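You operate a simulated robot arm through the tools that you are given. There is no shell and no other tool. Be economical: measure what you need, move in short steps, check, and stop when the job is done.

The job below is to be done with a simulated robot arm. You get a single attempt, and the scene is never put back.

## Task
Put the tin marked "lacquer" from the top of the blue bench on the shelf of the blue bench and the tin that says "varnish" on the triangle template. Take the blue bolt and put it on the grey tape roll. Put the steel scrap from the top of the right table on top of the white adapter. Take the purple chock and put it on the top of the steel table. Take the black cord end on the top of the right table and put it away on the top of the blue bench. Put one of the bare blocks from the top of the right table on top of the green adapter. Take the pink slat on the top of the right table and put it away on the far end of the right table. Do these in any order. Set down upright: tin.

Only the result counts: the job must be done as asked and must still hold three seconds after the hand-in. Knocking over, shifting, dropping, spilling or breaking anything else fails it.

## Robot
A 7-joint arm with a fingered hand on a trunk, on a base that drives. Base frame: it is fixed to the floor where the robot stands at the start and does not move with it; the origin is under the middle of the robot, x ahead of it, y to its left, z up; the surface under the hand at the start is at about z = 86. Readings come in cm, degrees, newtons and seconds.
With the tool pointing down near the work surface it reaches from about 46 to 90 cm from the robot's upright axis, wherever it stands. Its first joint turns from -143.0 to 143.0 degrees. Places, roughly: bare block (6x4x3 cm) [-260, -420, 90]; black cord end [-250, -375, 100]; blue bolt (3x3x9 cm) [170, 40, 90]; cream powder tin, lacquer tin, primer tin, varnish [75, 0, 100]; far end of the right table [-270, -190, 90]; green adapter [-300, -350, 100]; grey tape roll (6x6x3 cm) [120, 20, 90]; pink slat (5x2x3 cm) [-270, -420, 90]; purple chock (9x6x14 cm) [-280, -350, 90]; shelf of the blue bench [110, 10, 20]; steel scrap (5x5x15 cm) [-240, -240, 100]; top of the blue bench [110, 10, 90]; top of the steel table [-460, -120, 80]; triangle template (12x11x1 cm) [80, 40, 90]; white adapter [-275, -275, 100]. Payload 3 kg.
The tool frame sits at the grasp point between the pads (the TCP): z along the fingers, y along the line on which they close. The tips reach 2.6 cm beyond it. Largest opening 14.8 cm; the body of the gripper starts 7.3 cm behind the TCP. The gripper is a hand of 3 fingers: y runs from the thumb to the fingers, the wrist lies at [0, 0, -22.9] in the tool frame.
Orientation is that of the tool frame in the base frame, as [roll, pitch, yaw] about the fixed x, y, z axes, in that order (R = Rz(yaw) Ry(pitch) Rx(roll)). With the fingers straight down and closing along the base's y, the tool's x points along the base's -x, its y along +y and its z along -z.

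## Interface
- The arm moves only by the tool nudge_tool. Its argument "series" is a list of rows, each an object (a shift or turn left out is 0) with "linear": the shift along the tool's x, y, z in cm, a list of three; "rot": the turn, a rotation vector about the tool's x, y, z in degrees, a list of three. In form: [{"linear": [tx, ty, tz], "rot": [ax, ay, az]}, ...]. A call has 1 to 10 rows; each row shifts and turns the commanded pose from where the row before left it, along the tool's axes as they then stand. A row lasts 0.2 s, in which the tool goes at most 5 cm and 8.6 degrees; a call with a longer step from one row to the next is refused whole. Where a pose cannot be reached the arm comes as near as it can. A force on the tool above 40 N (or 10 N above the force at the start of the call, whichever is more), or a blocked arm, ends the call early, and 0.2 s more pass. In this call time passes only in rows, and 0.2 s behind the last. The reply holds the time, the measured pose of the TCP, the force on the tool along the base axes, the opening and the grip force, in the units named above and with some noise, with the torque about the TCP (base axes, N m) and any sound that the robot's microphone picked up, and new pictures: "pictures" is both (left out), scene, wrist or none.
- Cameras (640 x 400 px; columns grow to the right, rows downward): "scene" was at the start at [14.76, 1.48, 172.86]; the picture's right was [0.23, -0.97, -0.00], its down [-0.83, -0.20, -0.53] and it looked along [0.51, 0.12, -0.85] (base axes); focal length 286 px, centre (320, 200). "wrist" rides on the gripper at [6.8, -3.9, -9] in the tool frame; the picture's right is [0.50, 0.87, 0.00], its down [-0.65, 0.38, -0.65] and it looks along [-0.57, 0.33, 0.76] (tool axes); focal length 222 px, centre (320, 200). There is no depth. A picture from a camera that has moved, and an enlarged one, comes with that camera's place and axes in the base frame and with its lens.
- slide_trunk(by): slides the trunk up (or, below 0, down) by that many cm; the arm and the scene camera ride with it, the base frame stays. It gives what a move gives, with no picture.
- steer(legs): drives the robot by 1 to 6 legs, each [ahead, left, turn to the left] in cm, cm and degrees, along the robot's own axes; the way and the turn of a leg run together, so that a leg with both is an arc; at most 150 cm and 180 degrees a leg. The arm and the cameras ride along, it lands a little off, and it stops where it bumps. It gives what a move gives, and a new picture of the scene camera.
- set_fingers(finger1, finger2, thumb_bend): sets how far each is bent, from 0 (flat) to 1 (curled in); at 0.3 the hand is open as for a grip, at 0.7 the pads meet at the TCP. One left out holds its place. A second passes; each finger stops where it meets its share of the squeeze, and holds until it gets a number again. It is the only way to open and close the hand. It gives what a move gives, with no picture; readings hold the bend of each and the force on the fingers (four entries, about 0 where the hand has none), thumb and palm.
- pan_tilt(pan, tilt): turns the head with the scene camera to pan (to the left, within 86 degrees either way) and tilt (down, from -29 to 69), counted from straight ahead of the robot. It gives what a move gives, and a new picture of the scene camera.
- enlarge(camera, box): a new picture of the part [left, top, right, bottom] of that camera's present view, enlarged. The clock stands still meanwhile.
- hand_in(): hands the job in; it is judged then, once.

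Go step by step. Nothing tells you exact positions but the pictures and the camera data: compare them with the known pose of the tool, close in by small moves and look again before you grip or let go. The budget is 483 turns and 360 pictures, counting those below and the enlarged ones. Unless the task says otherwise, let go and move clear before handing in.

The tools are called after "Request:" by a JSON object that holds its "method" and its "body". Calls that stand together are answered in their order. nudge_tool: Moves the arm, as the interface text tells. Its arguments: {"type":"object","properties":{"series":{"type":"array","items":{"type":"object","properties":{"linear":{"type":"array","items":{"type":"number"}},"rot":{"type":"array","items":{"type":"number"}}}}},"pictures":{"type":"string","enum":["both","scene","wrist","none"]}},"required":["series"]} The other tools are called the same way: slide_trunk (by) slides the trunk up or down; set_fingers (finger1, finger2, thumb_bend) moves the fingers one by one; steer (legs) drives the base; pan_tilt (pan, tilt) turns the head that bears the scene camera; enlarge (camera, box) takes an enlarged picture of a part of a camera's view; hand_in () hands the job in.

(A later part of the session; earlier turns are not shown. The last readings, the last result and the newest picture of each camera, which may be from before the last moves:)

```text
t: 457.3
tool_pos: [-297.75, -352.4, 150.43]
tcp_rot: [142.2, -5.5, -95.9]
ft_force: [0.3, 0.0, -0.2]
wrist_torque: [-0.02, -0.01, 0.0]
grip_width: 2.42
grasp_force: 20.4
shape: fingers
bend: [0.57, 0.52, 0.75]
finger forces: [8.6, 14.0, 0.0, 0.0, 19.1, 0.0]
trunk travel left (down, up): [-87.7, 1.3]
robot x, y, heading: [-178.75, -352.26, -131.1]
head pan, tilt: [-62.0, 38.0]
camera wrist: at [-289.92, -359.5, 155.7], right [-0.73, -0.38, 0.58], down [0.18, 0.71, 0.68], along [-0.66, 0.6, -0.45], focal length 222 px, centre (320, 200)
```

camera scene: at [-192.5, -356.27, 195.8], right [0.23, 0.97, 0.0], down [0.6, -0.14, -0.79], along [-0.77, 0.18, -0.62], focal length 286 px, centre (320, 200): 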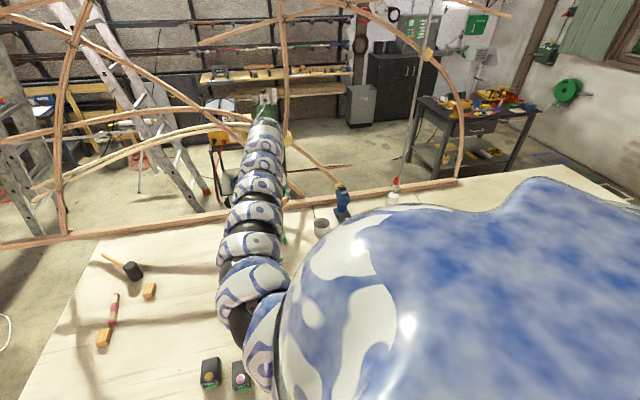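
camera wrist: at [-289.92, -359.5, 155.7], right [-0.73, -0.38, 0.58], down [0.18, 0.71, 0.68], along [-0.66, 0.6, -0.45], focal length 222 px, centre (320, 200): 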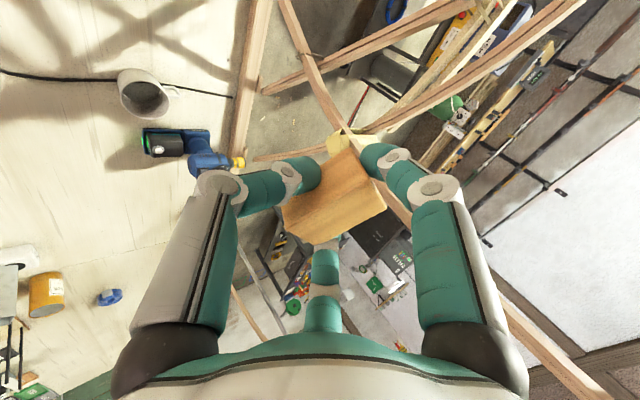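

Request:
{"method": "slide_trunk", "body": {"by": -38}}

Request:
{"method": "slide_trunk", "body": {"by": -9}}

Request:
{"method": "enlarge", "body": {"camera": "wrist", "box": [160, 40, 480, 240]}}

Request:
{"method": "enlarge", "body": {"camera": "scene", "box": [180, 80, 380, 260]}}

```text
t: 461.0
tool_pos: [-297.73, -352.87, 112.22]
tcp_rot: [142.2, -5.4, -95.9]
ft_force: [-0.6, -0.2, -1.4]
wrist_torque: [0.01, -0.02, -0.01]
grip_width: 2.42
grasp_force: 20.6
shape: fingers
bend: [0.57, 0.52, 0.75]
finger forces: [8.5, 14.1, 0.0, 0.0, 19.1, 0.0]
trunk travel left (down, up): [-49.7, 39.3]
robot x, y, heading: [-179.15, -352.55, -131.1]
head pan, tilt: [-62.0, 38.0]
```

```text
t: 462.3
tool_pos: [-297.79, -352.84, 103.26]
tcp_rot: [142.2, -5.5, -95.9]
ft_force: [0.4, -0.5, 0.3]
wrist_torque: [-0.01, -0.03, -0.01]
grip_width: 2.4
grasp_force: 21.1
shape: fingers
bend: [0.57, 0.52, 0.75]
finger forces: [8.5, 14.0, 0.0, 0.0, 19.2, 0.0]
trunk travel left (down, up): [-40.7, 48.3]
robot x, y, heading: [-178.35, -352.24, -130.9]
head pan, tilt: [-62.0, 38.0]
```

```text
2.00 times, centred on (320, 140) of wrist
camera zoom: at [-289.89, -359.83, 108.7], right [-0.73, -0.38, 0.57], down [0.17, 0.71, 0.68], along [-0.66, 0.6, -0.45], focal length 444 px, centre (320, 320)
```

zoom: 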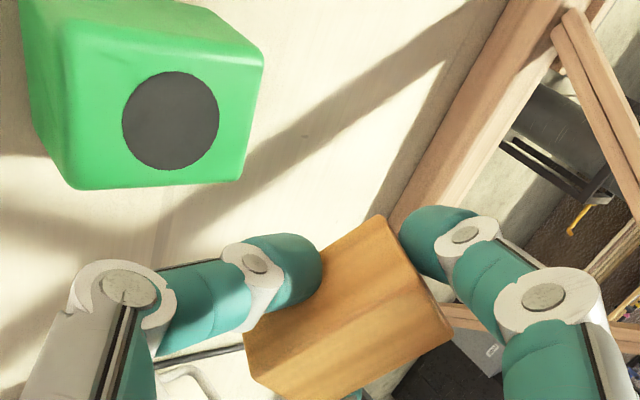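

```text
2.22 times, centred on (280, 170) of scene
camera zoom: at [-192.44, -356.43, 148.8], right [0.22, 0.97, 0.0], down [0.6, -0.14, -0.79], along [-0.77, 0.18, -0.62], focal length 636 px, centre (409, 267)
```

zoom: 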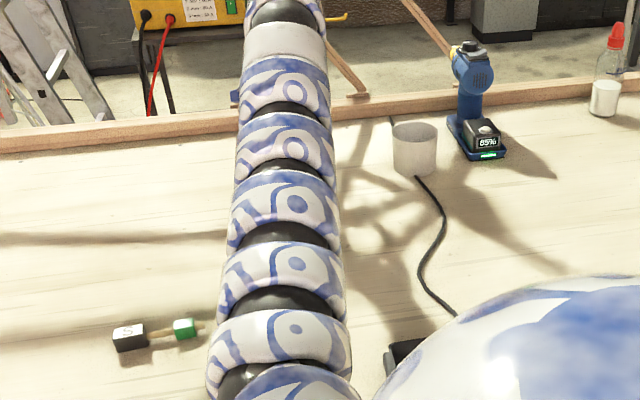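

Request:
{"method": "nudge_tool", "body": {"series": [{"linear": [-0.18, -1.17, -0.92]}], "pictures": "none"}}

Request:
{"method": "slide_trunk", "body": {"by": -5.5}}

Request:
{"method": "slide_trunk", "body": {"by": -0.8}}

Request:
{"method": "slide_trunk", "body": {"by": -0.7}}

```text
t: 462.7
tool_pos: [-296.31, -352.68, 103.26]
tcp_rot: [142.1, -5.4, -95.8]
ft_force: [0.0, -0.5, -0.7]
wrist_torque: [0.01, 0.01, 0.0]
grip_width: 2.4
grasp_force: 21.2
shape: fingers
bend: [0.57, 0.52, 0.75]
finger forces: [8.5, 14.1, 0.0, 0.1, 19.2, 0.0]
trunk travel left (down, up): [-40.7, 48.3]
robot x, y, heading: [-179.19, -352.13, -130.8]
head pan, tilt: [-62.0, 38.0]
```

```text
t: 463.6
tool_pos: [-295.19, -351.97, 99.84]
tcp_rot: [141.5, -5.8, -96.0]
ft_force: [-0.5, 0.1, 1.3]
wrist_torque: [-0.02, -0.02, 0.02]
grip_width: 2.39
grasp_force: 20.9
shape: fingers
bend: [0.57, 0.52, 0.75]
finger forces: [8.6, 14.1, 0.0, 0.1, 19.3, 0.0]
trunk travel left (down, up): [-35.2, 53.8]
robot x, y, heading: [-179.04, -351.78, -130.7]
head pan, tilt: [-62.0, 38.0]
```

```text
t: 464.2
tool_pos: [-294.96, -351.51, 99.47]
tcp_rot: [141.1, -5.7, -96.1]
ft_force: [0.8, -0.4, -0.4]
wrist_torque: [0.01, -0.04, -0.01]
grip_width: 2.41
grasp_force: 20.6
shape: fingers
bend: [0.57, 0.52, 0.75]
finger forces: [8.6, 14.1, 0.0, 0.0, 19.3, 0.0]
trunk travel left (down, up): [-34.4, 54.6]
robot x, y, heading: [-179.04, -351.95, -131.2]
head pan, tilt: [-62.0, 38.0]
```

```text
t: 464.8
tool_pos: [-295.05, -351.19, 99.2]
tcp_rot: [141.0, -5.9, -96.4]
ft_force: [0.0, -0.3, -0.4]
wrist_torque: [-0.02, -0.03, -0.02]
grip_width: 2.39
grasp_force: 21.3
shape: fingers
bend: [0.57, 0.52, 0.75]
finger forces: [8.5, 14.1, 0.0, 0.0, 19.3, 0.0]
trunk travel left (down, up): [-33.7, 55.3]
robot x, y, heading: [-179.31, -352.01, -131.7]
head pan, tilt: [-62.0, 38.0]
```

Something of the arm/torso is touching as I lower (the tool lags without tool force). I raise again and look.

Request:
{"method": "slide_trunk", "body": {"by": 6}}

Request:
{"method": "pan_tilt", "body": {"pan": -62, "tilt": 60}}

```text
t: 465.8
tool_pos: [-296.25, -352.85, 102.08]
tcp_rot: [142.3, -5.3, -95.8]
ft_force: [-0.1, 0.3, -0.8]
wrist_torque: [-0.04, -0.02, 0.0]
grip_width: 2.41
grasp_force: 21.0
shape: fingers
bend: [0.57, 0.52, 0.75]
finger forces: [8.6, 14.1, 0.0, 0.1, 19.1, 0.1]
trunk travel left (down, up): [-39.7, 49.3]
robot x, y, heading: [-178.95, -352.29, -130.9]
head pan, tilt: [-62.0, 38.0]
```

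```text
t: 466.6
tool_pos: [-296.26, -352.73, 102.28]
tcp_rot: [142.3, -5.4, -95.8]
ft_force: [0.0, 0.7, -0.7]
wrist_torque: [0.0, -0.02, -0.01]
grip_width: 2.39
grasp_force: 20.7
shape: fingers
bend: [0.57, 0.52, 0.75]
finger forces: [8.6, 14.1, 0.0, 0.0, 19.2, 0.0]
trunk travel left (down, up): [-39.7, 49.3]
robot x, y, heading: [-178.68, -352.36, -131.0]
head pan, tilt: [-62.0, 60.0]
camera scene: at [-190.56, -356.86, 144.83], right [0.22, 0.97, 0.0], down [0.84, -0.19, -0.5], along [-0.49, 0.11, -0.87], focal length 286 px, centre (320, 200)
```

scene: 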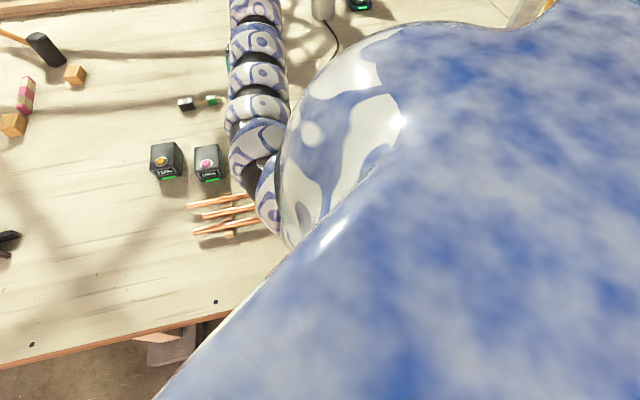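

The forearm was above the teal drill. I'll shift the robot along the table so the forearm passes beside it, and re-aim.

Request:
{"method": "slide_trunk", "body": {"by": 12}}

Request:
{"method": "nudge_tool", "body": {"series": [{"rot": [-6.9, 1.0, 0]}], "pictures": "none"}}

Request:
{"method": "steer", "body": {"legs": [[-15.2, -14.5, 0]]}}

Request:
{"method": "nudge_tool", "body": {"series": [{"linear": [4.14, -0.76, -0.14]}, {"linear": [4.14, -0.76, -0.14]}, {"linear": [4.14, -0.76, -0.14]}, {"linear": [4.14, -0.76, -0.14]}], "pictures": "none"}}

```text
t: 468.1
tool_pos: [-296.32, -352.74, 114.26]
tcp_rot: [142.2, -5.4, -95.8]
ft_force: [0.7, 0.5, 0.0]
wrist_torque: [-0.01, -0.01, 0.03]
grip_width: 2.39
grasp_force: 21.1
shape: fingers
bend: [0.57, 0.52, 0.75]
finger forces: [8.5, 14.0, 0.0, 0.0, 19.3, 0.0]
trunk travel left (down, up): [-51.7, 37.3]
robot x, y, heading: [-179.31, -352.18, -130.6]
head pan, tilt: [-62.0, 60.0]
```

```text
t: 468.5
tool_pos: [-296.2, -352.69, 114.22]
tcp_rot: [135.3, -6.2, -95.3]
ft_force: [0.3, 0.1, -1.0]
wrist_torque: [0.01, 0.0, 0.0]
grip_width: 2.35
grasp_force: 20.9
shape: fingers
bend: [0.57, 0.52, 0.75]
finger forces: [8.4, 14.1, 0.0, 0.0, 19.1, 0.0]
trunk travel left (down, up): [-51.7, 37.3]
robot x, y, heading: [-179.04, -352.49, -131.2]
head pan, tilt: [-62.0, 60.0]
```

```text
t: 470.1
tool_pos: [-297.33, -331.78, 114.38]
tcp_rot: [135.2, -6.1, -95.3]
ft_force: [-0.5, -0.2, -0.9]
wrist_torque: [0.02, -0.01, 0.01]
grip_width: 2.39
grasp_force: 21.2
shape: fingers
bend: [0.57, 0.52, 0.75]
finger forces: [8.5, 14.0, 0.0, 0.0, 19.2, 0.0]
trunk travel left (down, up): [-51.7, 37.3]
robot x, y, heading: [-179.76, -331.95, -131.3]
head pan, tilt: [-62.0, 60.0]
camera scene: at [-191.78, -336.25, 156.83], right [0.23, 0.97, 0.0], down [0.84, -0.2, -0.5], along [-0.49, 0.11, -0.87], focal length 286 px, centre (320, 200)
```

scene: 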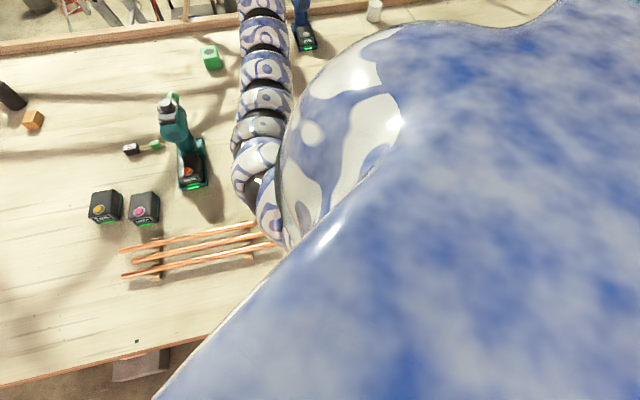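

```text
t: 471.1
tool_pos: [-296.5, -348.46, 114.31]
tcp_rot: [135.2, -6.1, -95.5]
ft_force: [0.0, 0.5, -1.1]
wrist_torque: [-0.01, -0.01, -0.01]
grip_width: 2.36
grasp_force: 20.6
shape: fingers
bend: [0.57, 0.52, 0.75]
finger forces: [8.4, 14.2, 0.0, 0.0, 19.3, 0.1]
trunk travel left (down, up): [-51.7, 37.3]
robot x, y, heading: [-179.99, -331.91, -131.4]
head pan, tilt: [-62.0, 60.0]
```

Request:
{"method": "nudge_tool", "body": {"series": [{"linear": [4.14, -0.76, -0.14]}], "pictures": "none"}}

Request:
{"method": "slide_trunk", "body": {"by": -13}}

Request:
{"method": "enlarge", "body": {"camera": "wrist", "box": [160, 40, 480, 240]}}

```text
t: 471.5
tool_pos: [-296.14, -352.88, 114.25]
tcp_rot: [135.3, -6.1, -95.5]
ft_force: [-0.2, 0.1, 0.0]
wrist_torque: [-0.03, -0.04, 0.02]
grip_width: 2.32
grasp_force: 20.8
shape: fingers
bend: [0.57, 0.52, 0.76]
finger forces: [8.5, 14.2, 0.1, 0.0, 19.3, 0.0]
trunk travel left (down, up): [-51.7, 37.3]
robot x, y, heading: [-180.14, -331.43, -131.2]
head pan, tilt: [-62.0, 60.0]
```

```text
t: 473.1
tool_pos: [-296.27, -352.7, 101.37]
tcp_rot: [135.2, -6.1, -95.4]
ft_force: [1.0, 0.9, -0.9]
wrist_torque: [-0.02, -0.01, 0.0]
grip_width: 2.33
grasp_force: 21.1
shape: fingers
bend: [0.57, 0.52, 0.76]
finger forces: [8.3, 14.2, 0.0, 0.0, 19.4, 0.0]
trunk travel left (down, up): [-38.7, 50.3]
robot x, y, heading: [-179.79, -331.66, -131.2]
head pan, tilt: [-62.0, 60.0]
```

```text
2.00 times, centred on (320, 140) of wrist
camera zoom: at [-287.8, -359.9, 105.71], right [-0.65, -0.37, 0.66], down [0.26, 0.71, 0.66], along [-0.71, 0.6, -0.37], focal length 444 px, centre (320, 320)
```

zoom: 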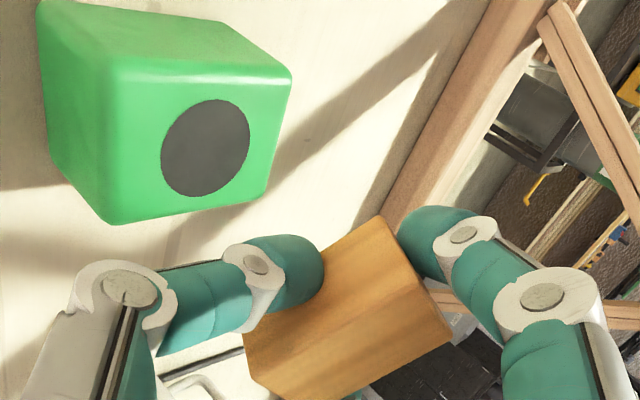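

Request:
{"method": "slide_trunk", "body": {"by": -4}}

Request:
{"method": "slide_trunk", "body": {"by": -1}}

Request:
{"method": "slide_trunk", "body": {"by": -0.7}}

```text
t: 473.9
tool_pos: [-296.3, -352.85, 97.35]
tcp_rot: [135.4, -6.2, -95.5]
ft_force: [0.1, -0.5, -0.5]
wrist_torque: [-0.01, 0.01, -0.02]
grip_width: 2.33
grasp_force: 20.9
shape: fingers
bend: [0.57, 0.52, 0.76]
finger forces: [8.4, 14.2, 0.1, 0.1, 19.3, 0.0]
trunk travel left (down, up): [-34.7, 54.3]
robot x, y, heading: [-179.89, -331.64, -131.2]
head pan, tilt: [-62.0, 60.0]
```

```text
t: 474.5
tool_pos: [-296.18, -352.79, 96.34]
tcp_rot: [135.3, -6.1, -95.5]
ft_force: [0.3, -1.0, -0.5]
wrist_torque: [0.0, 0.01, 0.0]
grip_width: 2.34
grasp_force: 21.1
shape: fingers
bend: [0.57, 0.52, 0.76]
finger forces: [8.4, 14.3, 0.1, 0.0, 19.3, 0.0]
trunk travel left (down, up): [-33.7, 55.3]
robot x, y, heading: [-179.93, -331.91, -131.1]
head pan, tilt: [-62.0, 60.0]
```

```text
t: 475.1
tool_pos: [-296.33, -352.85, 95.84]
tcp_rot: [135.1, -6.2, -95.4]
ft_force: [-0.4, -1.2, 8.6]
wrist_torque: [0.16, 0.03, 0.03]
grip_width: 2.35
grasp_force: 23.0
shape: fingers
bend: [0.57, 0.52, 0.77]
finger forces: [10.2, 16.8, 0.0, 0.1, 19.2, 0.1]
trunk travel left (down, up): [-33.0, 56.0]
robot x, y, heading: [-179.95, -331.86, -131.1]
head pan, tilt: [-62.0, 60.0]
```

Request:
{"method": "set_fingers", "body": {"finger1": 0.53, "finger2": 0.48, "thumb_bend": 0.69}}

Request:
{"method": "enlarge", "body": {"camera": "wrist", "box": [160, 40, 480, 240]}}

```text
t: 476.1
tool_pos: [-296.2, -352.76, 95.72]
tcp_rot: [135.3, -6.1, -95.4]
ft_force: [-0.8, 0.9, 1.3]
wrist_torque: [0.01, 0.05, -0.01]
grip_width: 2.87
grasp_force: 0.7
shape: fingers
bend: [0.53, 0.48, 0.7]
finger forces: [0.1, 0.2, 0.0, 0.0, 1.2, 0.0]
trunk travel left (down, up): [-33.0, 56.0]
robot x, y, heading: [-179.89, -331.58, -131.0]
head pan, tilt: [-62.0, 60.0]
```

```text
2.00 times, centred on (320, 140) of wrist
camera zoom: at [-287.8, -359.89, 99.99], right [-0.65, -0.37, 0.66], down [0.26, 0.71, 0.66], along [-0.71, 0.6, -0.37], focal length 444 px, centre (320, 320)
```

zoom: 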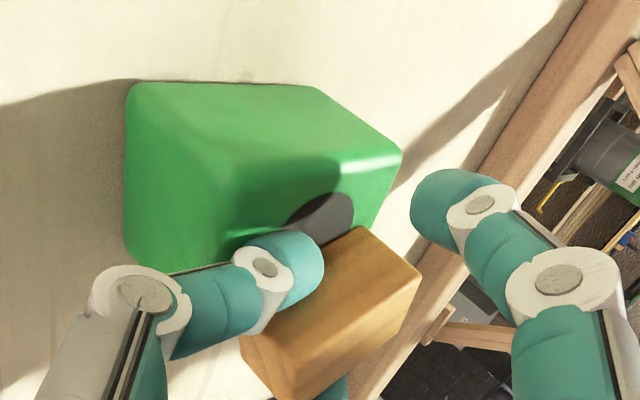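

Request:
{"method": "set_fingers", "body": {"finger1": 0.46, "finger2": 0.44, "thumb_bend": 0.55}}

Request:
{"method": "enlarge", "body": {"camera": "wrist", "box": [160, 40, 480, 240]}}

```text
t: 477.1
tool_pos: [-296.06, -352.77, 95.89]
tcp_rot: [135.1, -6.2, -95.4]
ft_force: [-2.1, 0.6, 20.8]
wrist_torque: [0.04, 0.12, -0.01]
grip_width: 4.39
grasp_force: 10.1
shape: fingers
bend: [0.46, 0.44, 0.66]
finger forces: [0.0, 0.1, 0.0, 0.0, 20.0, 0.1]
trunk travel left (down, up): [-33.0, 56.0]
robot x, y, heading: [-179.98, -332.05, -131.3]
head pan, tilt: [-62.0, 60.0]
```

```text
2.00 times, centred on (320, 140) of wrist
camera zoom: at [-287.66, -359.87, 100.25], right [-0.65, -0.37, 0.66], down [0.26, 0.71, 0.66], along [-0.71, 0.6, -0.36], focal length 444 px, centre (320, 320)
```

zoom: 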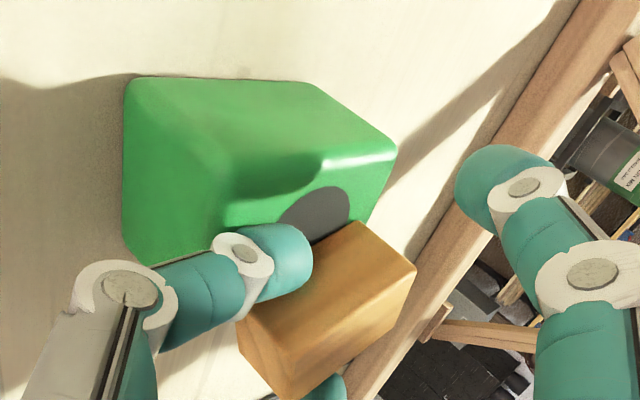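

Request:
{"method": "slide_trunk", "body": {"by": 0.8}}

Request:
{"method": "enlarge", "body": {"camera": "wrist", "box": [160, 40, 480, 240]}}

```text
t: 477.6
tool_pos: [-296.18, -352.66, 96.49]
tcp_rot: [135.3, -6.2, -95.4]
ft_force: [-1.7, 0.9, 11.9]
wrist_torque: [0.05, 0.07, 0.02]
grip_width: 4.8
grasp_force: 5.5
shape: fingers
bend: [0.46, 0.44, 0.63]
finger forces: [0.0, 0.0, 0.0, 0.0, 11.7, 0.1]
trunk travel left (down, up): [-33.8, 55.2]
robot x, y, heading: [-179.92, -331.61, -131.1]
head pan, tilt: [-62.0, 60.0]
```

```text
2.00 times, centred on (320, 140) of wrist
camera zoom: at [-287.72, -359.85, 100.88], right [-0.65, -0.37, 0.66], down [0.26, 0.71, 0.66], along [-0.71, 0.6, -0.37], focal length 444 px, centre (320, 320)
```

zoom: 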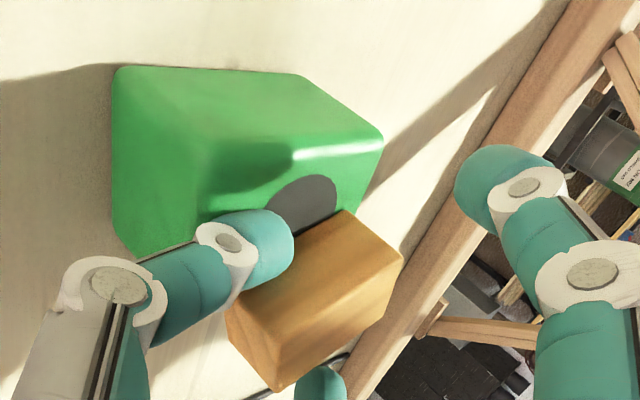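

The block lies off-centre toward +y on the adapter. I regrip it, shift about 2.5 cm in −y, and set it again.

Request:
{"method": "set_fingers", "body": {"finger1": 0.53, "finger2": 0.49, "thumb_bend": 0.66}}

Request:
{"method": "slide_trunk", "body": {"by": -0.4}}

Request:
{"method": "set_fingers", "body": {"finger1": 0.85, "finger2": 0.85, "thumb_bend": 0.85}}

Request:
{"method": "slide_trunk", "body": {"by": 1.5}}

Request:
{"method": "enlarge", "body": {"camera": "wrist", "box": [160, 40, 480, 240]}}

```text
t: 478.6
tool_pos: [-296.14, -352.74, 96.42]
tcp_rot: [135.2, -6.2, -95.4]
ft_force: [-0.7, 0.5, -0.8]
wrist_torque: [0.02, -0.02, 0.0]
grip_width: 3.34
grasp_force: 0.1
shape: fingers
bend: [0.53, 0.49, 0.66]
finger forces: [0.1, 0.1, 0.1, 0.0, 0.1, 0.1]
trunk travel left (down, up): [-33.8, 55.2]
robot x, y, heading: [-180.02, -331.84, -131.2]
head pan, tilt: [-62.0, 60.0]
```

```text
t: 479.2
tool_pos: [-296.13, -352.81, 95.97]
tcp_rot: [135.2, -6.1, -95.5]
ft_force: [1.0, -1.5, 1.7]
wrist_torque: [0.01, 0.0, 0.01]
grip_width: 3.19
grasp_force: 0.8
shape: fingers
bend: [0.53, 0.49, 0.67]
finger forces: [0.0, 0.1, 0.0, 0.1, 2.2, 0.0]
trunk travel left (down, up): [-33.4, 55.6]
robot x, y, heading: [-179.91, -331.55, -131.1]
head pan, tilt: [-62.0, 60.0]
```

```text
t: 480.2
tool_pos: [-296.23, -352.87, 95.92]
tcp_rot: [135.3, -6.0, -95.3]
ft_force: [-0.4, 0.0, 0.4]
wrist_torque: [-0.01, 0.0, 0.01]
grip_width: 0.95
grasp_force: 11.5
shape: fingers
bend: [0.81, 0.51, 0.86]
finger forces: [15.9, 6.9, 0.1, 0.1, 0.0, 0.0]
trunk travel left (down, up): [-33.4, 55.6]
robot x, y, heading: [-180.11, -331.89, -131.1]
head pan, tilt: [-62.0, 60.0]
```

```text
t: 480.8
tool_pos: [-296.19, -352.67, 97.48]
tcp_rot: [135.3, -6.0, -95.4]
ft_force: [0.0, 0.4, -0.3]
wrist_torque: [-0.02, 0.0, 0.02]
grip_width: 0.96
grasp_force: 11.7
shape: fingers
bend: [0.81, 0.51, 0.86]
finger forces: [16.0, 7.0, 0.0, 0.1, 0.1, 0.1]
trunk travel left (down, up): [-34.9, 54.1]
robot x, y, heading: [-180.18, -331.84, -130.8]
head pan, tilt: [-62.0, 60.0]
```

```text
2.00 times, centred on (320, 140) of wrist
camera zoom: at [-287.82, -359.9, 101.86], right [-0.65, -0.37, 0.66], down [0.26, 0.71, 0.66], along [-0.71, 0.6, -0.37], focal length 444 px, centre (320, 320)
```

zoom: 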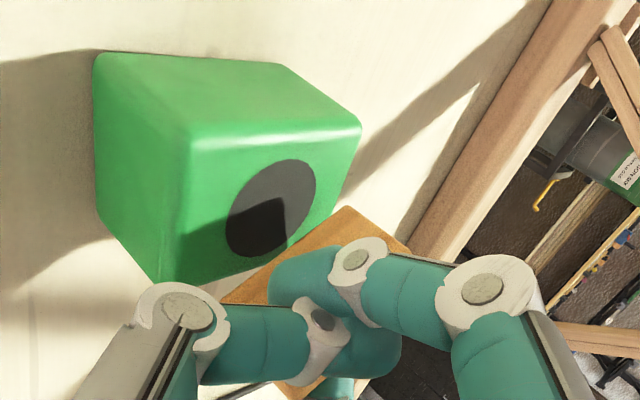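

Request:
{"method": "slide_trunk", "body": {"by": 6}}

Request:
{"method": "enlarge", "body": {"camera": "wrist", "box": [160, 40, 480, 240]}}

```text
t: 481.8
tool_pos: [-296.21, -352.77, 103.49]
tcp_rot: [135.3, -6.1, -95.4]
ft_force: [0.0, 0.8, 0.0]
wrist_torque: [-0.01, 0.0, -0.01]
grip_width: 0.98
grasp_force: 11.8
shape: fingers
bend: [0.81, 0.51, 0.86]
finger forces: [16.0, 7.0, 0.1, 0.0, 0.0, 0.1]
trunk travel left (down, up): [-40.9, 48.1]
robot x, y, heading: [-179.86, -332.0, -131.2]
head pan, tilt: [-62.0, 60.0]
```

```text
2.00 times, centred on (320, 140) of wrist
camera zoom: at [-287.83, -359.9, 107.85], right [-0.65, -0.37, 0.66], down [0.26, 0.71, 0.66], along [-0.71, 0.6, -0.37], focal length 444 px, centre (320, 320)
```

zoom: 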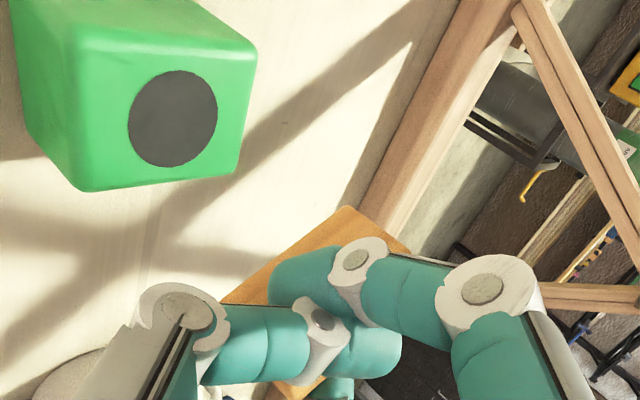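

Request:
{"method": "nudge_tool", "body": {"series": [{"linear": [3.0, -0.5, 0]}], "pictures": "none"}}

Request:
{"method": "slide_trunk", "body": {"by": -6}}

Request:
{"method": "enlarge", "body": {"camera": "wrist", "box": [160, 40, 480, 240]}}

```text
t: 482.2
tool_pos: [-296.15, -355.62, 103.46]
tcp_rot: [135.3, -6.1, -95.4]
ft_force: [-0.3, 0.3, -0.3]
wrist_torque: [0.0, 0.0, 0.01]
grip_width: 0.96
grasp_force: 11.2
shape: fingers
bend: [0.81, 0.52, 0.86]
finger forces: [16.0, 7.0, 0.0, 0.1, 0.0, 0.0]
trunk travel left (down, up): [-40.9, 48.1]
robot x, y, heading: [-179.88, -331.84, -131.2]
head pan, tilt: [-62.0, 60.0]
```

```text
t: 483.2
tool_pos: [-296.15, -355.85, 97.63]
tcp_rot: [135.2, -6.1, -95.5]
ft_force: [0.8, 0.7, 0.2]
wrist_torque: [-0.03, -0.04, 0.0]
grip_width: 0.94
grasp_force: 11.6
shape: fingers
bend: [0.81, 0.52, 0.86]
finger forces: [16.1, 7.1, 0.0, 0.0, 0.0, 0.0]
trunk travel left (down, up): [-34.9, 54.1]
robot x, y, heading: [-180.18, -331.95, -131.0]
head pan, tilt: [-62.0, 60.0]
```

```text
2.00 times, centred on (320, 140) of wrist
camera zoom: at [-287.73, -362.83, 101.96], right [-0.65, -0.37, 0.66], down [0.26, 0.71, 0.66], along [-0.71, 0.6, -0.37], focal length 444 px, centre (320, 320)
```

zoom: 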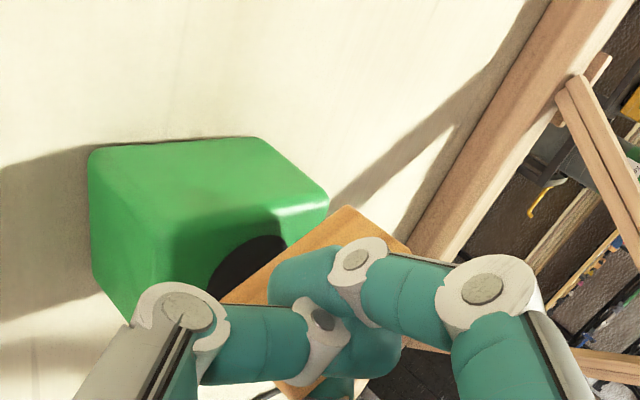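

Request:
{"method": "slide_trunk", "body": {"by": -1}}

Request:
{"method": "slide_trunk", "body": {"by": -0.8}}

Request:
{"method": "enlarge", "body": {"camera": "wrist", "box": [160, 40, 480, 240]}}

```text
t: 483.8
tool_pos: [-296.24, -355.7, 96.61]
tcp_rot: [135.4, -6.1, -95.4]
ft_force: [-0.6, 0.4, -0.6]
wrist_torque: [-0.01, -0.02, 0.0]
grip_width: 0.93
grasp_force: 12.0
shape: fingers
bend: [0.81, 0.52, 0.86]
finger forces: [15.9, 7.0, 0.1, 0.0, 0.0, 0.0]
trunk travel left (down, up): [-33.9, 55.1]
robot x, y, heading: [-180.16, -331.96, -130.9]
head pan, tilt: [-62.0, 60.0]
```

```text
t: 484.4
tool_pos: [-296.15, -355.65, 95.89]
tcp_rot: [135.2, -6.2, -95.4]
ft_force: [-0.3, 1.1, 4.3]
wrist_torque: [0.06, 0.02, -0.01]
grip_width: 0.93
grasp_force: 11.7
shape: fingers
bend: [0.82, 0.51, 0.86]
finger forces: [16.4, 7.8, 0.1, 0.0, 0.1, 0.0]
trunk travel left (down, up): [-33.1, 55.9]
robot x, y, heading: [-179.92, -331.63, -131.4]
head pan, tilt: [-62.0, 60.0]
```

```text
2.00 times, centred on (320, 140) of wrist
camera zoom: at [-287.73, -362.82, 100.21], right [-0.65, -0.37, 0.66], down [0.26, 0.71, 0.66], along [-0.71, 0.6, -0.37], focal length 444 px, centre (320, 320)
```

zoom: 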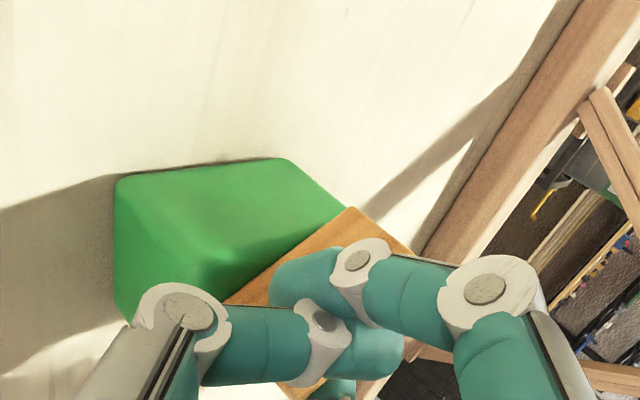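

Request:
{"method": "set_fingers", "body": {"finger1": 0.45, "thumb_bend": 0.7, "finger2": 0.5}}

Request:
{"method": "enlarge", "body": {"camera": "wrist", "box": [160, 40, 480, 240]}}

```text
t: 485.4
tool_pos: [-296.1, -355.58, 96.04]
tcp_rot: [135.1, -6.3, -95.4]
ft_force: [-4.9, -1.0, 21.7]
wrist_torque: [0.14, 0.25, 0.01]
grip_width: 3.79
grasp_force: 10.8
shape: fingers
bend: [0.45, 0.49, 0.81]
finger forces: [0.0, 0.8, 0.1, 0.0, 20.9, 0.1]
trunk travel left (down, up): [-33.1, 55.9]
robot x, y, heading: [-180.06, -331.27, -131.4]
head pan, tilt: [-62.0, 60.0]
```

```text
2.00 times, centred on (320, 140) of wrist
camera zoom: at [-287.6, -362.81, 100.41], right [-0.65, -0.37, 0.66], down [0.26, 0.71, 0.66], along [-0.71, 0.6, -0.36], focal length 444 px, centre (320, 320)
```

zoom: 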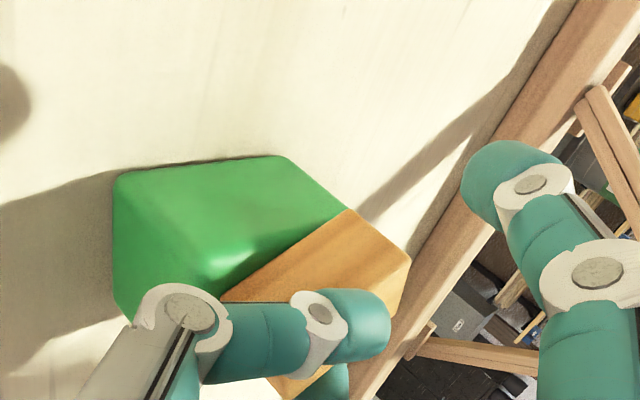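

Request:
{"method": "slide_trunk", "body": {"by": 1.5}}

Request:
{"method": "set_fingers", "body": {"finger2": 0.4}}

Request:
{"method": "slide_trunk", "body": {"by": 5}}

Request:
{"method": "enlarge", "body": {"camera": "wrist", "box": [100, 0, 500, 250]}}

```text
t: 486.0
tool_pos: [-296.08, -355.63, 97.39]
tcp_rot: [135.3, -6.1, -95.4]
ft_force: [-1.5, -0.5, 9.4]
wrist_torque: [0.03, 0.12, 0.03]
grip_width: 3.87
grasp_force: 4.5
shape: fingers
bend: [0.45, 0.5, 0.76]
finger forces: [0.1, 0.0, 0.0, 0.0, 9.4, 0.0]
trunk travel left (down, up): [-34.6, 54.4]
robot x, y, heading: [-180.42, -331.93, -131.2]
head pan, tilt: [-62.0, 60.0]
```

```text
t: 487.0
tool_pos: [-296.06, -355.64, 97.43]
tcp_rot: [135.2, -6.1, -95.4]
ft_force: [-0.3, 0.4, 7.8]
wrist_torque: [0.06, 0.1, 0.03]
grip_width: 3.88
grasp_force: 4.5
shape: fingers
bend: [0.45, 0.4, 0.76]
finger forces: [0.0, 0.0, 0.0, 0.0, 8.8, 0.1]
trunk travel left (down, up): [-34.6, 54.4]
robot x, y, heading: [-179.92, -331.8, -131.2]
head pan, tilt: [-62.0, 60.0]
```

```text
t: 487.9
tool_pos: [-296.22, -355.68, 102.19]
tcp_rot: [135.4, -6.1, -95.3]
ft_force: [0.3, -0.5, 0.3]
wrist_torque: [-0.03, 0.05, -0.03]
grip_width: 4.33
grasp_force: 0.1
shape: fingers
bend: [0.45, 0.4, 0.7]
finger forces: [0.0, 0.0, 0.1, 0.0, 0.0, 0.0]
trunk travel left (down, up): [-39.6, 49.4]
robot x, y, heading: [-180.22, -331.67, -131.2]
head pan, tilt: [-62.0, 60.0]
```

```text
1.60 times, centred on (300, 125) of wrist
camera zoom: at [-287.75, -362.84, 106.59], right [-0.65, -0.37, 0.66], down [0.26, 0.71, 0.66], along [-0.71, 0.6, -0.37], focal length 355 px, centre (352, 320)
```

zoom: 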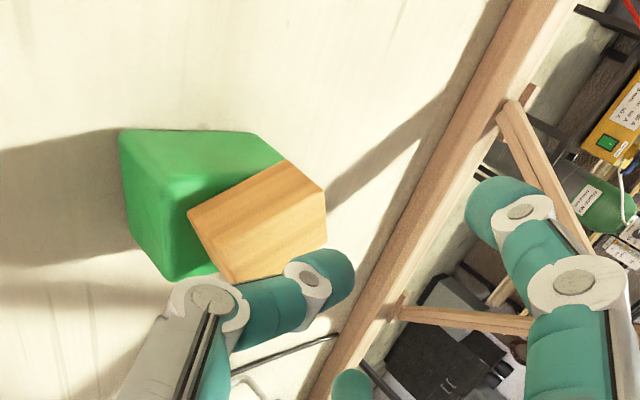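

Request:
{"method": "slide_trunk", "body": {"by": 25}}

Request:
{"method": "enlarge", "body": {"camera": "wrist", "box": [120, 0, 320, 125]}}

```text
t: 490.5
tool_pos: [-296.14, -355.72, 127.15]
tcp_rot: [135.4, -6.0, -95.5]
ft_force: [0.6, 0.2, -0.3]
wrist_torque: [0.03, 0.01, -0.03]
grip_width: 4.32
grasp_force: 0.1
shape: fingers
bend: [0.45, 0.4, 0.7]
finger forces: [0.0, 0.1, 0.1, 0.0, 0.1, 0.1]
trunk travel left (down, up): [-64.6, 24.4]
robot x, y, heading: [-180.4, -331.72, -131.5]
head pan, tilt: [-62.0, 60.0]
```

```text
3.20 times, centred on (220, 62) of wrist
camera zoom: at [-287.76, -362.84, 131.63], right [-0.65, -0.37, 0.66], down [0.26, 0.71, 0.66], along [-0.71, 0.6, -0.37], focal length 711 px, centre (640, 640)
```

zoom: 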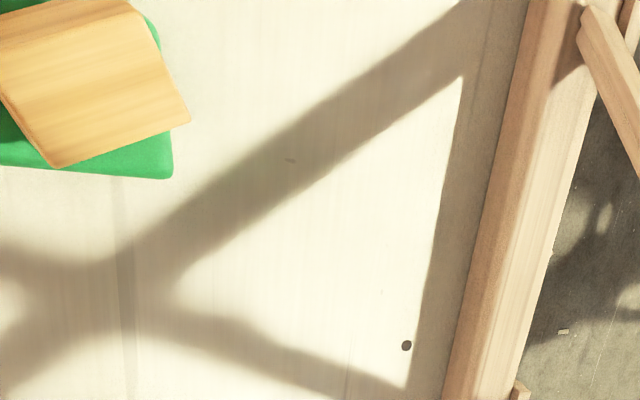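

Request:
{"method": "enlarge", "body": {"camera": "wrist", "box": [60, 0, 220, 100]}}

```text
4.00 times, centred on (140, 50) of wrist
camera zoom: at [-287.76, -362.84, 131.63], right [-0.65, -0.37, 0.66], down [0.26, 0.71, 0.66], along [-0.71, 0.6, -0.37], focal length 888 px, centre (1040, 800)
```

zoom: 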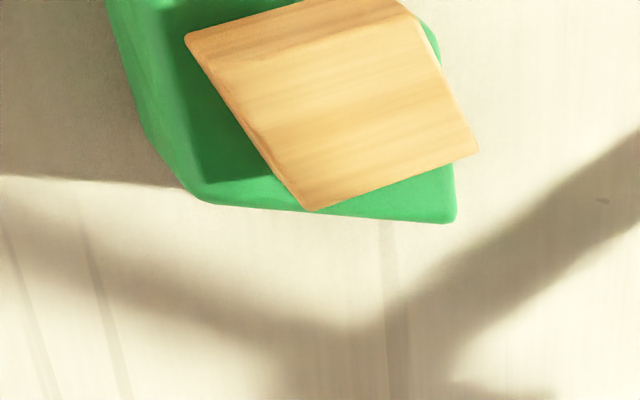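

Block sits on the green adapter. Now I bring the tool back to vertical over the table and go for the pink slat.

Request:
{"method": "nudge_tool", "body": {"series": [{"linear": [-0.37, -2.45, -2.47]}, {"linear": [-0.37, -2.45, -2.47]}, {"linear": [-0.37, -2.45, -2.47]}, {"linear": [-0.37, -2.45, -2.47]}, {"linear": [-0.37, -2.45, -2.47]}], "pictures": "none"}}

Request:
{"method": "nudge_tool", "body": {"series": [{"rot": [7.4, -1.1, 0]}, {"rot": [7.4, -1.1, 0]}, {"rot": [7.4, -1.1, 0]}, {"rot": [7.4, -1.1, 0]}, {"rot": [7.4, -1.1, 0]}, {"rot": [7.0, -1.1, 0]}], "pictures": "none"}}

Request:
{"method": "set_fingers", "body": {"finger1": 0.45, "finger2": 0.45, "thumb_bend": 0.45}}

```text
t: 491.7
tool_pos: [-278.65, -355.33, 127.04]
tcp_rot: [135.2, -6.1, -95.5]
ft_force: [-0.3, -0.1, -0.4]
wrist_torque: [-0.01, -0.01, 0.03]
grip_width: 4.34
grasp_force: 0.0
shape: fingers
bend: [0.45, 0.4, 0.7]
finger forces: [0.0, 0.0, 0.0, 0.1, 0.0, 0.1]
trunk travel left (down, up): [-64.6, 24.4]
robot x, y, heading: [-180.27, -331.76, -131.3]
head pan, tilt: [-62.0, 60.0]
```

```text
t: 493.1
tool_pos: [-278.68, -355.7, 126.87]
tcp_rot: [179.6, -0.1, -97.7]
ft_force: [0.6, -1.5, 2.0]
wrist_torque: [0.08, 0.01, 0.03]
grip_width: 4.34
grasp_force: 0.0
shape: fingers
bend: [0.45, 0.4, 0.7]
finger forces: [0.0, 0.0, 0.1, 0.1, 0.0, 0.0]
trunk travel left (down, up): [-64.6, 24.4]
robot x, y, heading: [-180.39, -331.73, -131.3]
head pan, tilt: [-62.0, 60.0]
```

```text
t: 494.1
tool_pos: [-278.71, -355.49, 127.12]
tcp_rot: [179.5, -0.3, -97.8]
ft_force: [0.2, -1.3, -0.6]
wrist_torque: [0.02, -0.03, -0.03]
grip_width: 7.81
grasp_force: 0.0
shape: fingers
bend: [0.45, 0.45, 0.45]
finger forces: [0.0, 0.0, 0.1, 0.0, 0.1, 0.0]
trunk travel left (down, up): [-64.6, 24.4]
robot x, y, heading: [-179.96, -331.57, -131.5]
head pan, tilt: [-62.0, 60.0]
```

Request:
{"method": "steer", "body": {"legs": [[47.2, 48.2, 0]]}}

Request:
{"method": "slide_trunk", "body": {"by": -12}}

Request:
{"method": "enlarge", "body": {"camera": "wrist", "box": [160, 20, 480, 220]}}

```text
t: 497.8
tool_pos: [-273.74, -422.8, 127.12]
tcp_rot: [179.5, -0.1, -97.8]
ft_force: [-0.6, -0.2, -0.6]
wrist_torque: [0.02, 0.02, -0.02]
grip_width: 7.86
grasp_force: 0.2
shape: fingers
bend: [0.45, 0.45, 0.45]
finger forces: [0.0, 0.0, 0.0, 0.0, 0.0, 0.0]
trunk travel left (down, up): [-64.6, 24.4]
robot x, y, heading: [-175.21, -399.26, -131.1]
head pan, tilt: [-62.0, 60.0]
camera scene: at [-186.88, -403.63, 169.72], right [0.23, 0.97, 0.0], down [0.84, -0.2, -0.5], along [-0.49, 0.11, -0.87], focal length 286 px, centre (320, 200)
```

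scene: 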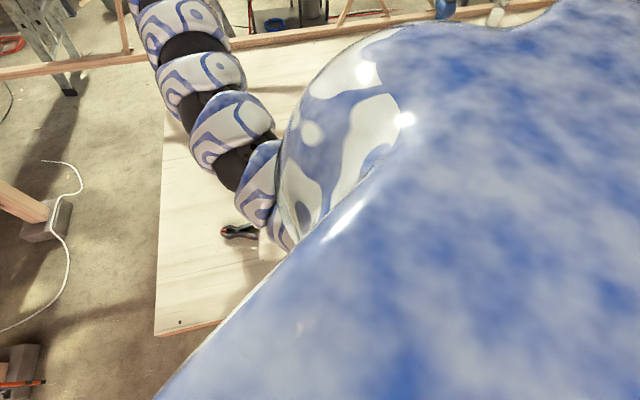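

```text
t: 499.3
tool_pos: [-273.7, -422.68, 115.15]
tcp_rot: [179.5, -0.2, -97.8]
ft_force: [0.3, 0.6, -0.1]
wrist_torque: [0.0, -0.02, 0.03]
grip_width: 7.84
grasp_force: 0.0
shape: fingers
bend: [0.45, 0.45, 0.45]
finger forces: [0.0, 0.0, 0.0, 0.1, 0.0, 0.1]
trunk travel left (down, up): [-52.6, 36.4]
robot x, y, heading: [-175.31, -398.83, -131.3]
head pan, tilt: [-62.0, 60.0]
```

```text
2.00 times, centred on (320, 120) of wrist
camera zoom: at [-270.82, -429.86, 124.21], right [-0.93, -0.38, 0.01], down [-0.28, 0.7, 0.66], along [-0.25, 0.6, -0.76], focal length 444 px, centre (320, 360)
```

zoom: 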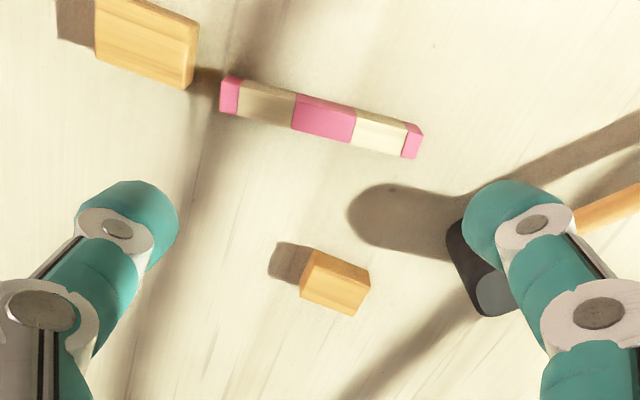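

Request:
{"method": "enlarge", "body": {"camera": "wrist", "box": [260, 50, 380, 110]}}

```text
5.33 times, centred on (320, 80) of wrist
camera zoom: at [-270.82, -429.86, 124.21], right [-0.93, -0.38, 0.01], down [-0.28, 0.7, 0.66], along [-0.25, 0.6, -0.76], focal length 1185 px, centre (320, 840)
```

zoom: 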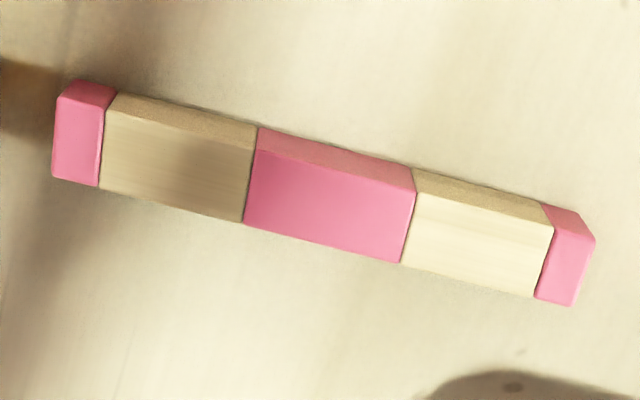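

The striped bar at (-274,-422.8) is the pink slat, lying along x; I turn the hand to grip its pink middle across the width.

Request:
{"method": "nudge_tool", "body": {"series": [{"rot": [0, 0, -8.2]}, {"rot": [0, 0, -8.2]}, {"rot": [0, 0, -8.2]}, {"rot": [0, 0, -8.2]}, {"rot": [0, 0, -8.2]}, {"rot": [0, 0, -8.2]}, {"rot": [0, 0, -8.2]}], "pictures": "none"}}

Request:
{"method": "nudge_tool", "body": {"series": [{"rot": [0, 0, -8.2]}, {"rot": [0, 0, -8.2]}, {"rot": [0, 0, -8.2]}, {"rot": [0, 0, -8.2]}, {"rot": [0, 0, -8.2]}, {"rot": [0, 0, -8.2]}], "pictures": "none"}}

Request:
{"method": "slide_trunk", "body": {"by": -13}}

Request:
{"method": "enlarge", "body": {"camera": "wrist", "box": [160, 20, 480, 220]}}

```text
t: 500.9
tool_pos: [-273.67, -422.74, 115.14]
tcp_rot: [179.6, 0.3, -40.4]
ft_force: [-0.5, -0.9, 0.1]
wrist_torque: [0.03, -0.03, -0.01]
grip_width: 7.82
grasp_force: 0.0
shape: fingers
bend: [0.45, 0.45, 0.45]
finger forces: [0.0, 0.0, 0.0, 0.1, 0.0, 0.0]
trunk travel left (down, up): [-52.6, 36.4]
robot x, y, heading: [-175.07, -398.65, -131.6]
head pan, tilt: [-62.0, 60.0]
```

```text
t: 502.3
tool_pos: [-273.81, -422.65, 115.25]
tcp_rot: [-180.0, 0.6, 8.9]
ft_force: [0.4, -0.6, 0.0]
wrist_torque: [0.01, -0.01, -0.01]
grip_width: 7.86
grasp_force: 0.0
shape: fingers
bend: [0.45, 0.45, 0.45]
finger forces: [0.1, 0.1, 0.1, 0.0, 0.1, 0.0]
trunk travel left (down, up): [-52.6, 36.4]
robot x, y, heading: [-175.34, -399.0, -131.7]
head pan, tilt: [-62.0, 60.0]
```

```text
t: 503.9
tool_pos: [-273.75, -422.68, 102.18]
tcp_rot: [-180.0, 0.5, 8.8]
ft_force: [-0.3, -0.4, 0.7]
wrist_torque: [0.01, -0.03, -0.02]
grip_width: 7.83
grasp_force: 0.0
shape: fingers
bend: [0.45, 0.45, 0.45]
finger forces: [0.1, 0.0, 0.1, 0.0, 0.0, 0.1]
trunk travel left (down, up): [-39.6, 49.4]
robot x, y, heading: [-174.96, -399.34, -131.4]
head pan, tilt: [-62.0, 60.0]
```

```text
2.00 times, centred on (320, 120) of wrist
camera zoom: at [-267.68, -417.76, 111.14], right [0.62, -0.78, 0.0], down [-0.58, -0.47, 0.66], along [-0.52, -0.41, -0.75], focal length 444 px, centre (320, 360)
```

zoom: 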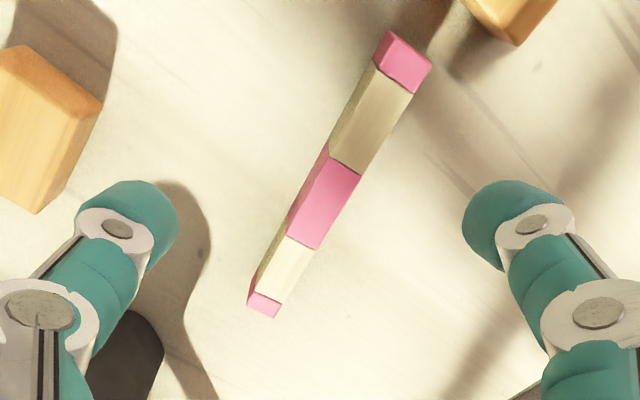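

Request:
{"method": "slide_trunk", "body": {"by": -9.7}}

Request:
{"method": "slide_trunk", "body": {"by": -0.9}}

Request:
{"method": "set_fingers", "body": {"finger1": 0.6, "finger2": 0.6, "thumb_bend": 0.6}}

Request:
{"method": "set_fingers", "body": {"finger1": 0.85, "finger2": 0.85, "thumb_bend": 0.85}}

Request:
{"method": "enlarge", "body": {"camera": "wrist", "box": [160, 60, 480, 260]}}

```text
t: 505.2
tool_pos: [-273.72, -422.7, 92.45]
tcp_rot: [179.9, 0.5, 8.7]
ft_force: [0.5, 0.4, -0.1]
wrist_torque: [0.0, -0.02, 0.02]
grip_width: 7.85
grasp_force: 0.1
shape: fingers
bend: [0.45, 0.45, 0.45]
finger forces: [0.0, 0.0, 0.0, 0.1, 0.0, 0.0]
trunk travel left (down, up): [-29.9, 59.1]
robot x, y, heading: [-175.64, -399.11, -131.2]
head pan, tilt: [-62.0, 60.0]
```

```text
t: 505.8
tool_pos: [-273.91, -422.56, 91.48]
tcp_rot: [-180.0, 0.5, 8.7]
ft_force: [0.3, -0.3, 0.5]
wrist_torque: [0.02, -0.04, 0.01]
grip_width: 7.84
grasp_force: 0.0
shape: fingers
bend: [0.45, 0.45, 0.45]
finger forces: [0.1, 0.0, 0.0, 0.0, 0.1, 0.0]
trunk travel left (down, up): [-29.0, 60.0]
robot x, y, heading: [-175.03, -399.25, -131.4]
head pan, tilt: [-62.0, 60.0]
```

```text
t: 506.8
tool_pos: [-273.83, -422.76, 91.5]
tcp_rot: [180.0, 0.4, 8.6]
ft_force: [0.0, 0.5, 1.2]
wrist_torque: [0.0, -0.02, -0.01]
grip_width: 3.06
grasp_force: 0.1
shape: fingers
bend: [0.6, 0.6, 0.6]
finger forces: [0.0, 0.3, 0.0, 0.0, 0.0, 0.0]
trunk travel left (down, up): [-29.0, 60.0]
robot x, y, heading: [-175.13, -398.94, -131.5]
head pan, tilt: [-62.0, 60.0]
```

```text
t: 507.8
tool_pos: [-273.92, -422.85, 91.48]
tcp_rot: [-180.0, 0.5, 8.7]
ft_force: [-1.0, -0.1, 0.0]
wrist_torque: [0.02, -0.02, 0.0]
grip_width: 1.34
grasp_force: 24.3
shape: fingers
bend: [0.72, 0.72, 0.64]
finger forces: [13.1, 13.1, 0.1, 0.1, 23.1, 0.0]
trunk travel left (down, up): [-29.0, 60.0]
robot x, y, heading: [-175.18, -398.91, -131.1]
head pan, tilt: [-62.0, 60.0]
```

```text
2.00 times, centred on (320, 160) of wrist
camera zoom: at [-267.69, -417.76, 100.51], right [0.62, -0.78, 0.0], down [-0.58, -0.47, 0.66], along [-0.52, -0.41, -0.75], focal length 444 px, centre (320, 280)
```

zoom: 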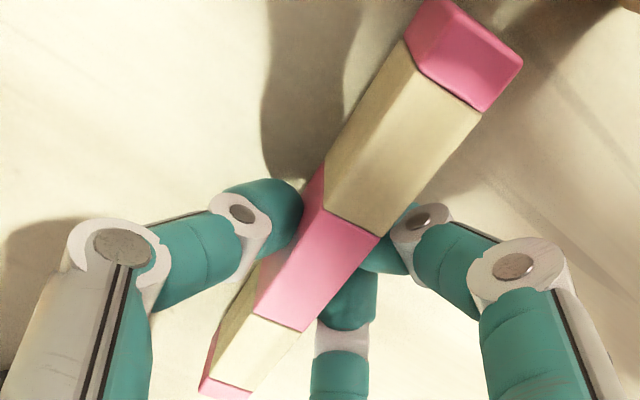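

Request:
{"method": "slide_trunk", "body": {"by": 5}}

Request:
{"method": "enlarge", "body": {"camera": "wrist", "box": [160, 20, 480, 220]}}

```text
t: 508.7
tool_pos: [-273.82, -422.66, 96.61]
tcp_rot: [-180.0, 0.5, 8.7]
ft_force: [-0.5, 0.3, -0.2]
wrist_torque: [-0.01, 0.01, 0.01]
grip_width: 1.31
grasp_force: 25.1
shape: fingers
bend: [0.72, 0.72, 0.64]
finger forces: [13.1, 13.0, 0.0, 0.0, 23.0, 0.0]
trunk travel left (down, up): [-34.0, 55.0]
robot x, y, heading: [-175.54, -398.57, -131.1]
head pan, tilt: [-62.0, 60.0]
```

```text
2.00 times, centred on (320, 120) of wrist
camera zoom: at [-267.71, -417.76, 105.49], right [0.62, -0.78, 0.0], down [-0.58, -0.47, 0.66], along [-0.52, -0.41, -0.75], focal length 444 px, centre (320, 360)
```

zoom: 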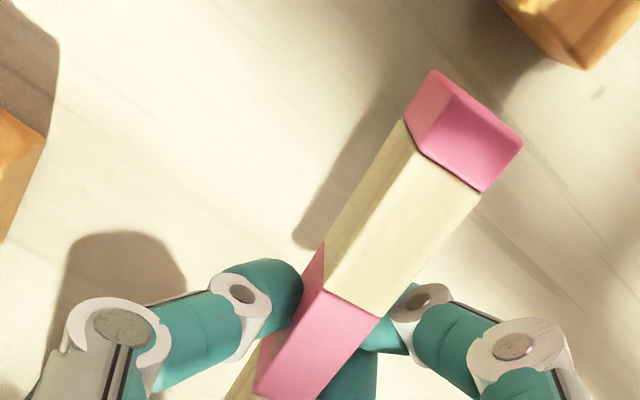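

The slat lifts as one piece. I carry it high along the table to its far end near (-274,-190).

Request:
{"method": "slide_trunk", "body": {"by": 38}}

Request:
{"method": "steer", "body": {"legs": [[-87.2, -76.6, 0], [-87.2, -76.6, 0]]}}

Request:
{"method": "enlarge", "body": {"camera": "wrist", "box": [0, 0, 640, 400]}}

```text
t: 512.4
tool_pos: [-273.68, -422.82, 134.63]
tcp_rot: [-180.0, 0.5, 8.7]
ft_force: [-0.1, 0.2, -0.7]
wrist_torque: [-0.01, 0.01, -0.04]
grip_width: 1.3
grasp_force: 24.8
shape: fingers
bend: [0.72, 0.72, 0.64]
finger forces: [13.1, 13.2, 0.0, 0.0, 23.2, 0.0]
trunk travel left (down, up): [-72.0, 17.0]
robot x, y, heading: [-174.48, -398.83, -131.2]
head pan, tilt: [-62.0, 60.0]
```

```text
t: 523.8
tool_pos: [-271.98, -192.67, 134.56]
tcp_rot: [180.0, 0.4, 9.7]
ft_force: [0.3, -0.1, 0.0]
wrist_torque: [-0.03, 0.03, -0.02]
grip_width: 1.33
grasp_force: 24.7
shape: fingers
bend: [0.72, 0.72, 0.64]
finger forces: [13.2, 13.3, 0.0, 0.1, 23.1, 0.0]
trunk travel left (down, up): [-72.0, 17.0]
robot x, y, heading: [-173.81, -167.25, -130.3]
head pan, tilt: [-62.0, 60.0]
camera scene: at [-185.47, -171.96, 177.12], right [0.21, 0.98, 0.0], down [0.85, -0.18, -0.5], along [-0.49, 0.11, -0.87], focal length 286 px, centre (320, 200)
```

scene: 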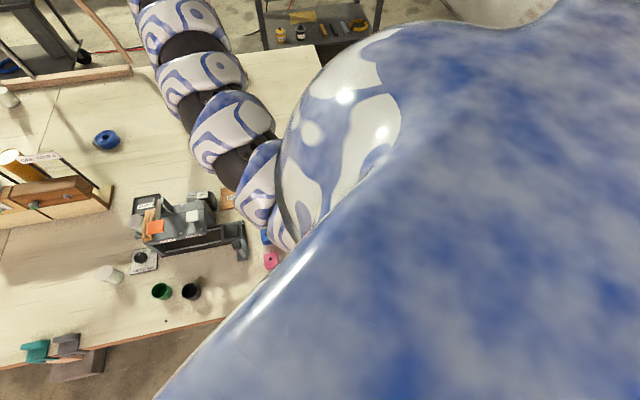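

```text
1.00 times, centred on (320, 200) of wrist (not enlarged: the box is as wide or as high as the picture)
camera zoom: at [-266.02, -187.55, 143.52], right [0.64, -0.77, 0.0], down [-0.58, -0.48, 0.66], along [-0.51, -0.42, -0.75], focal length 222 px, centre (320, 200)
```

zoom: 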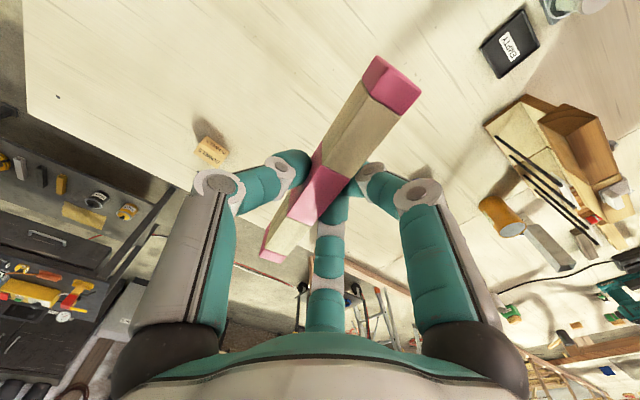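

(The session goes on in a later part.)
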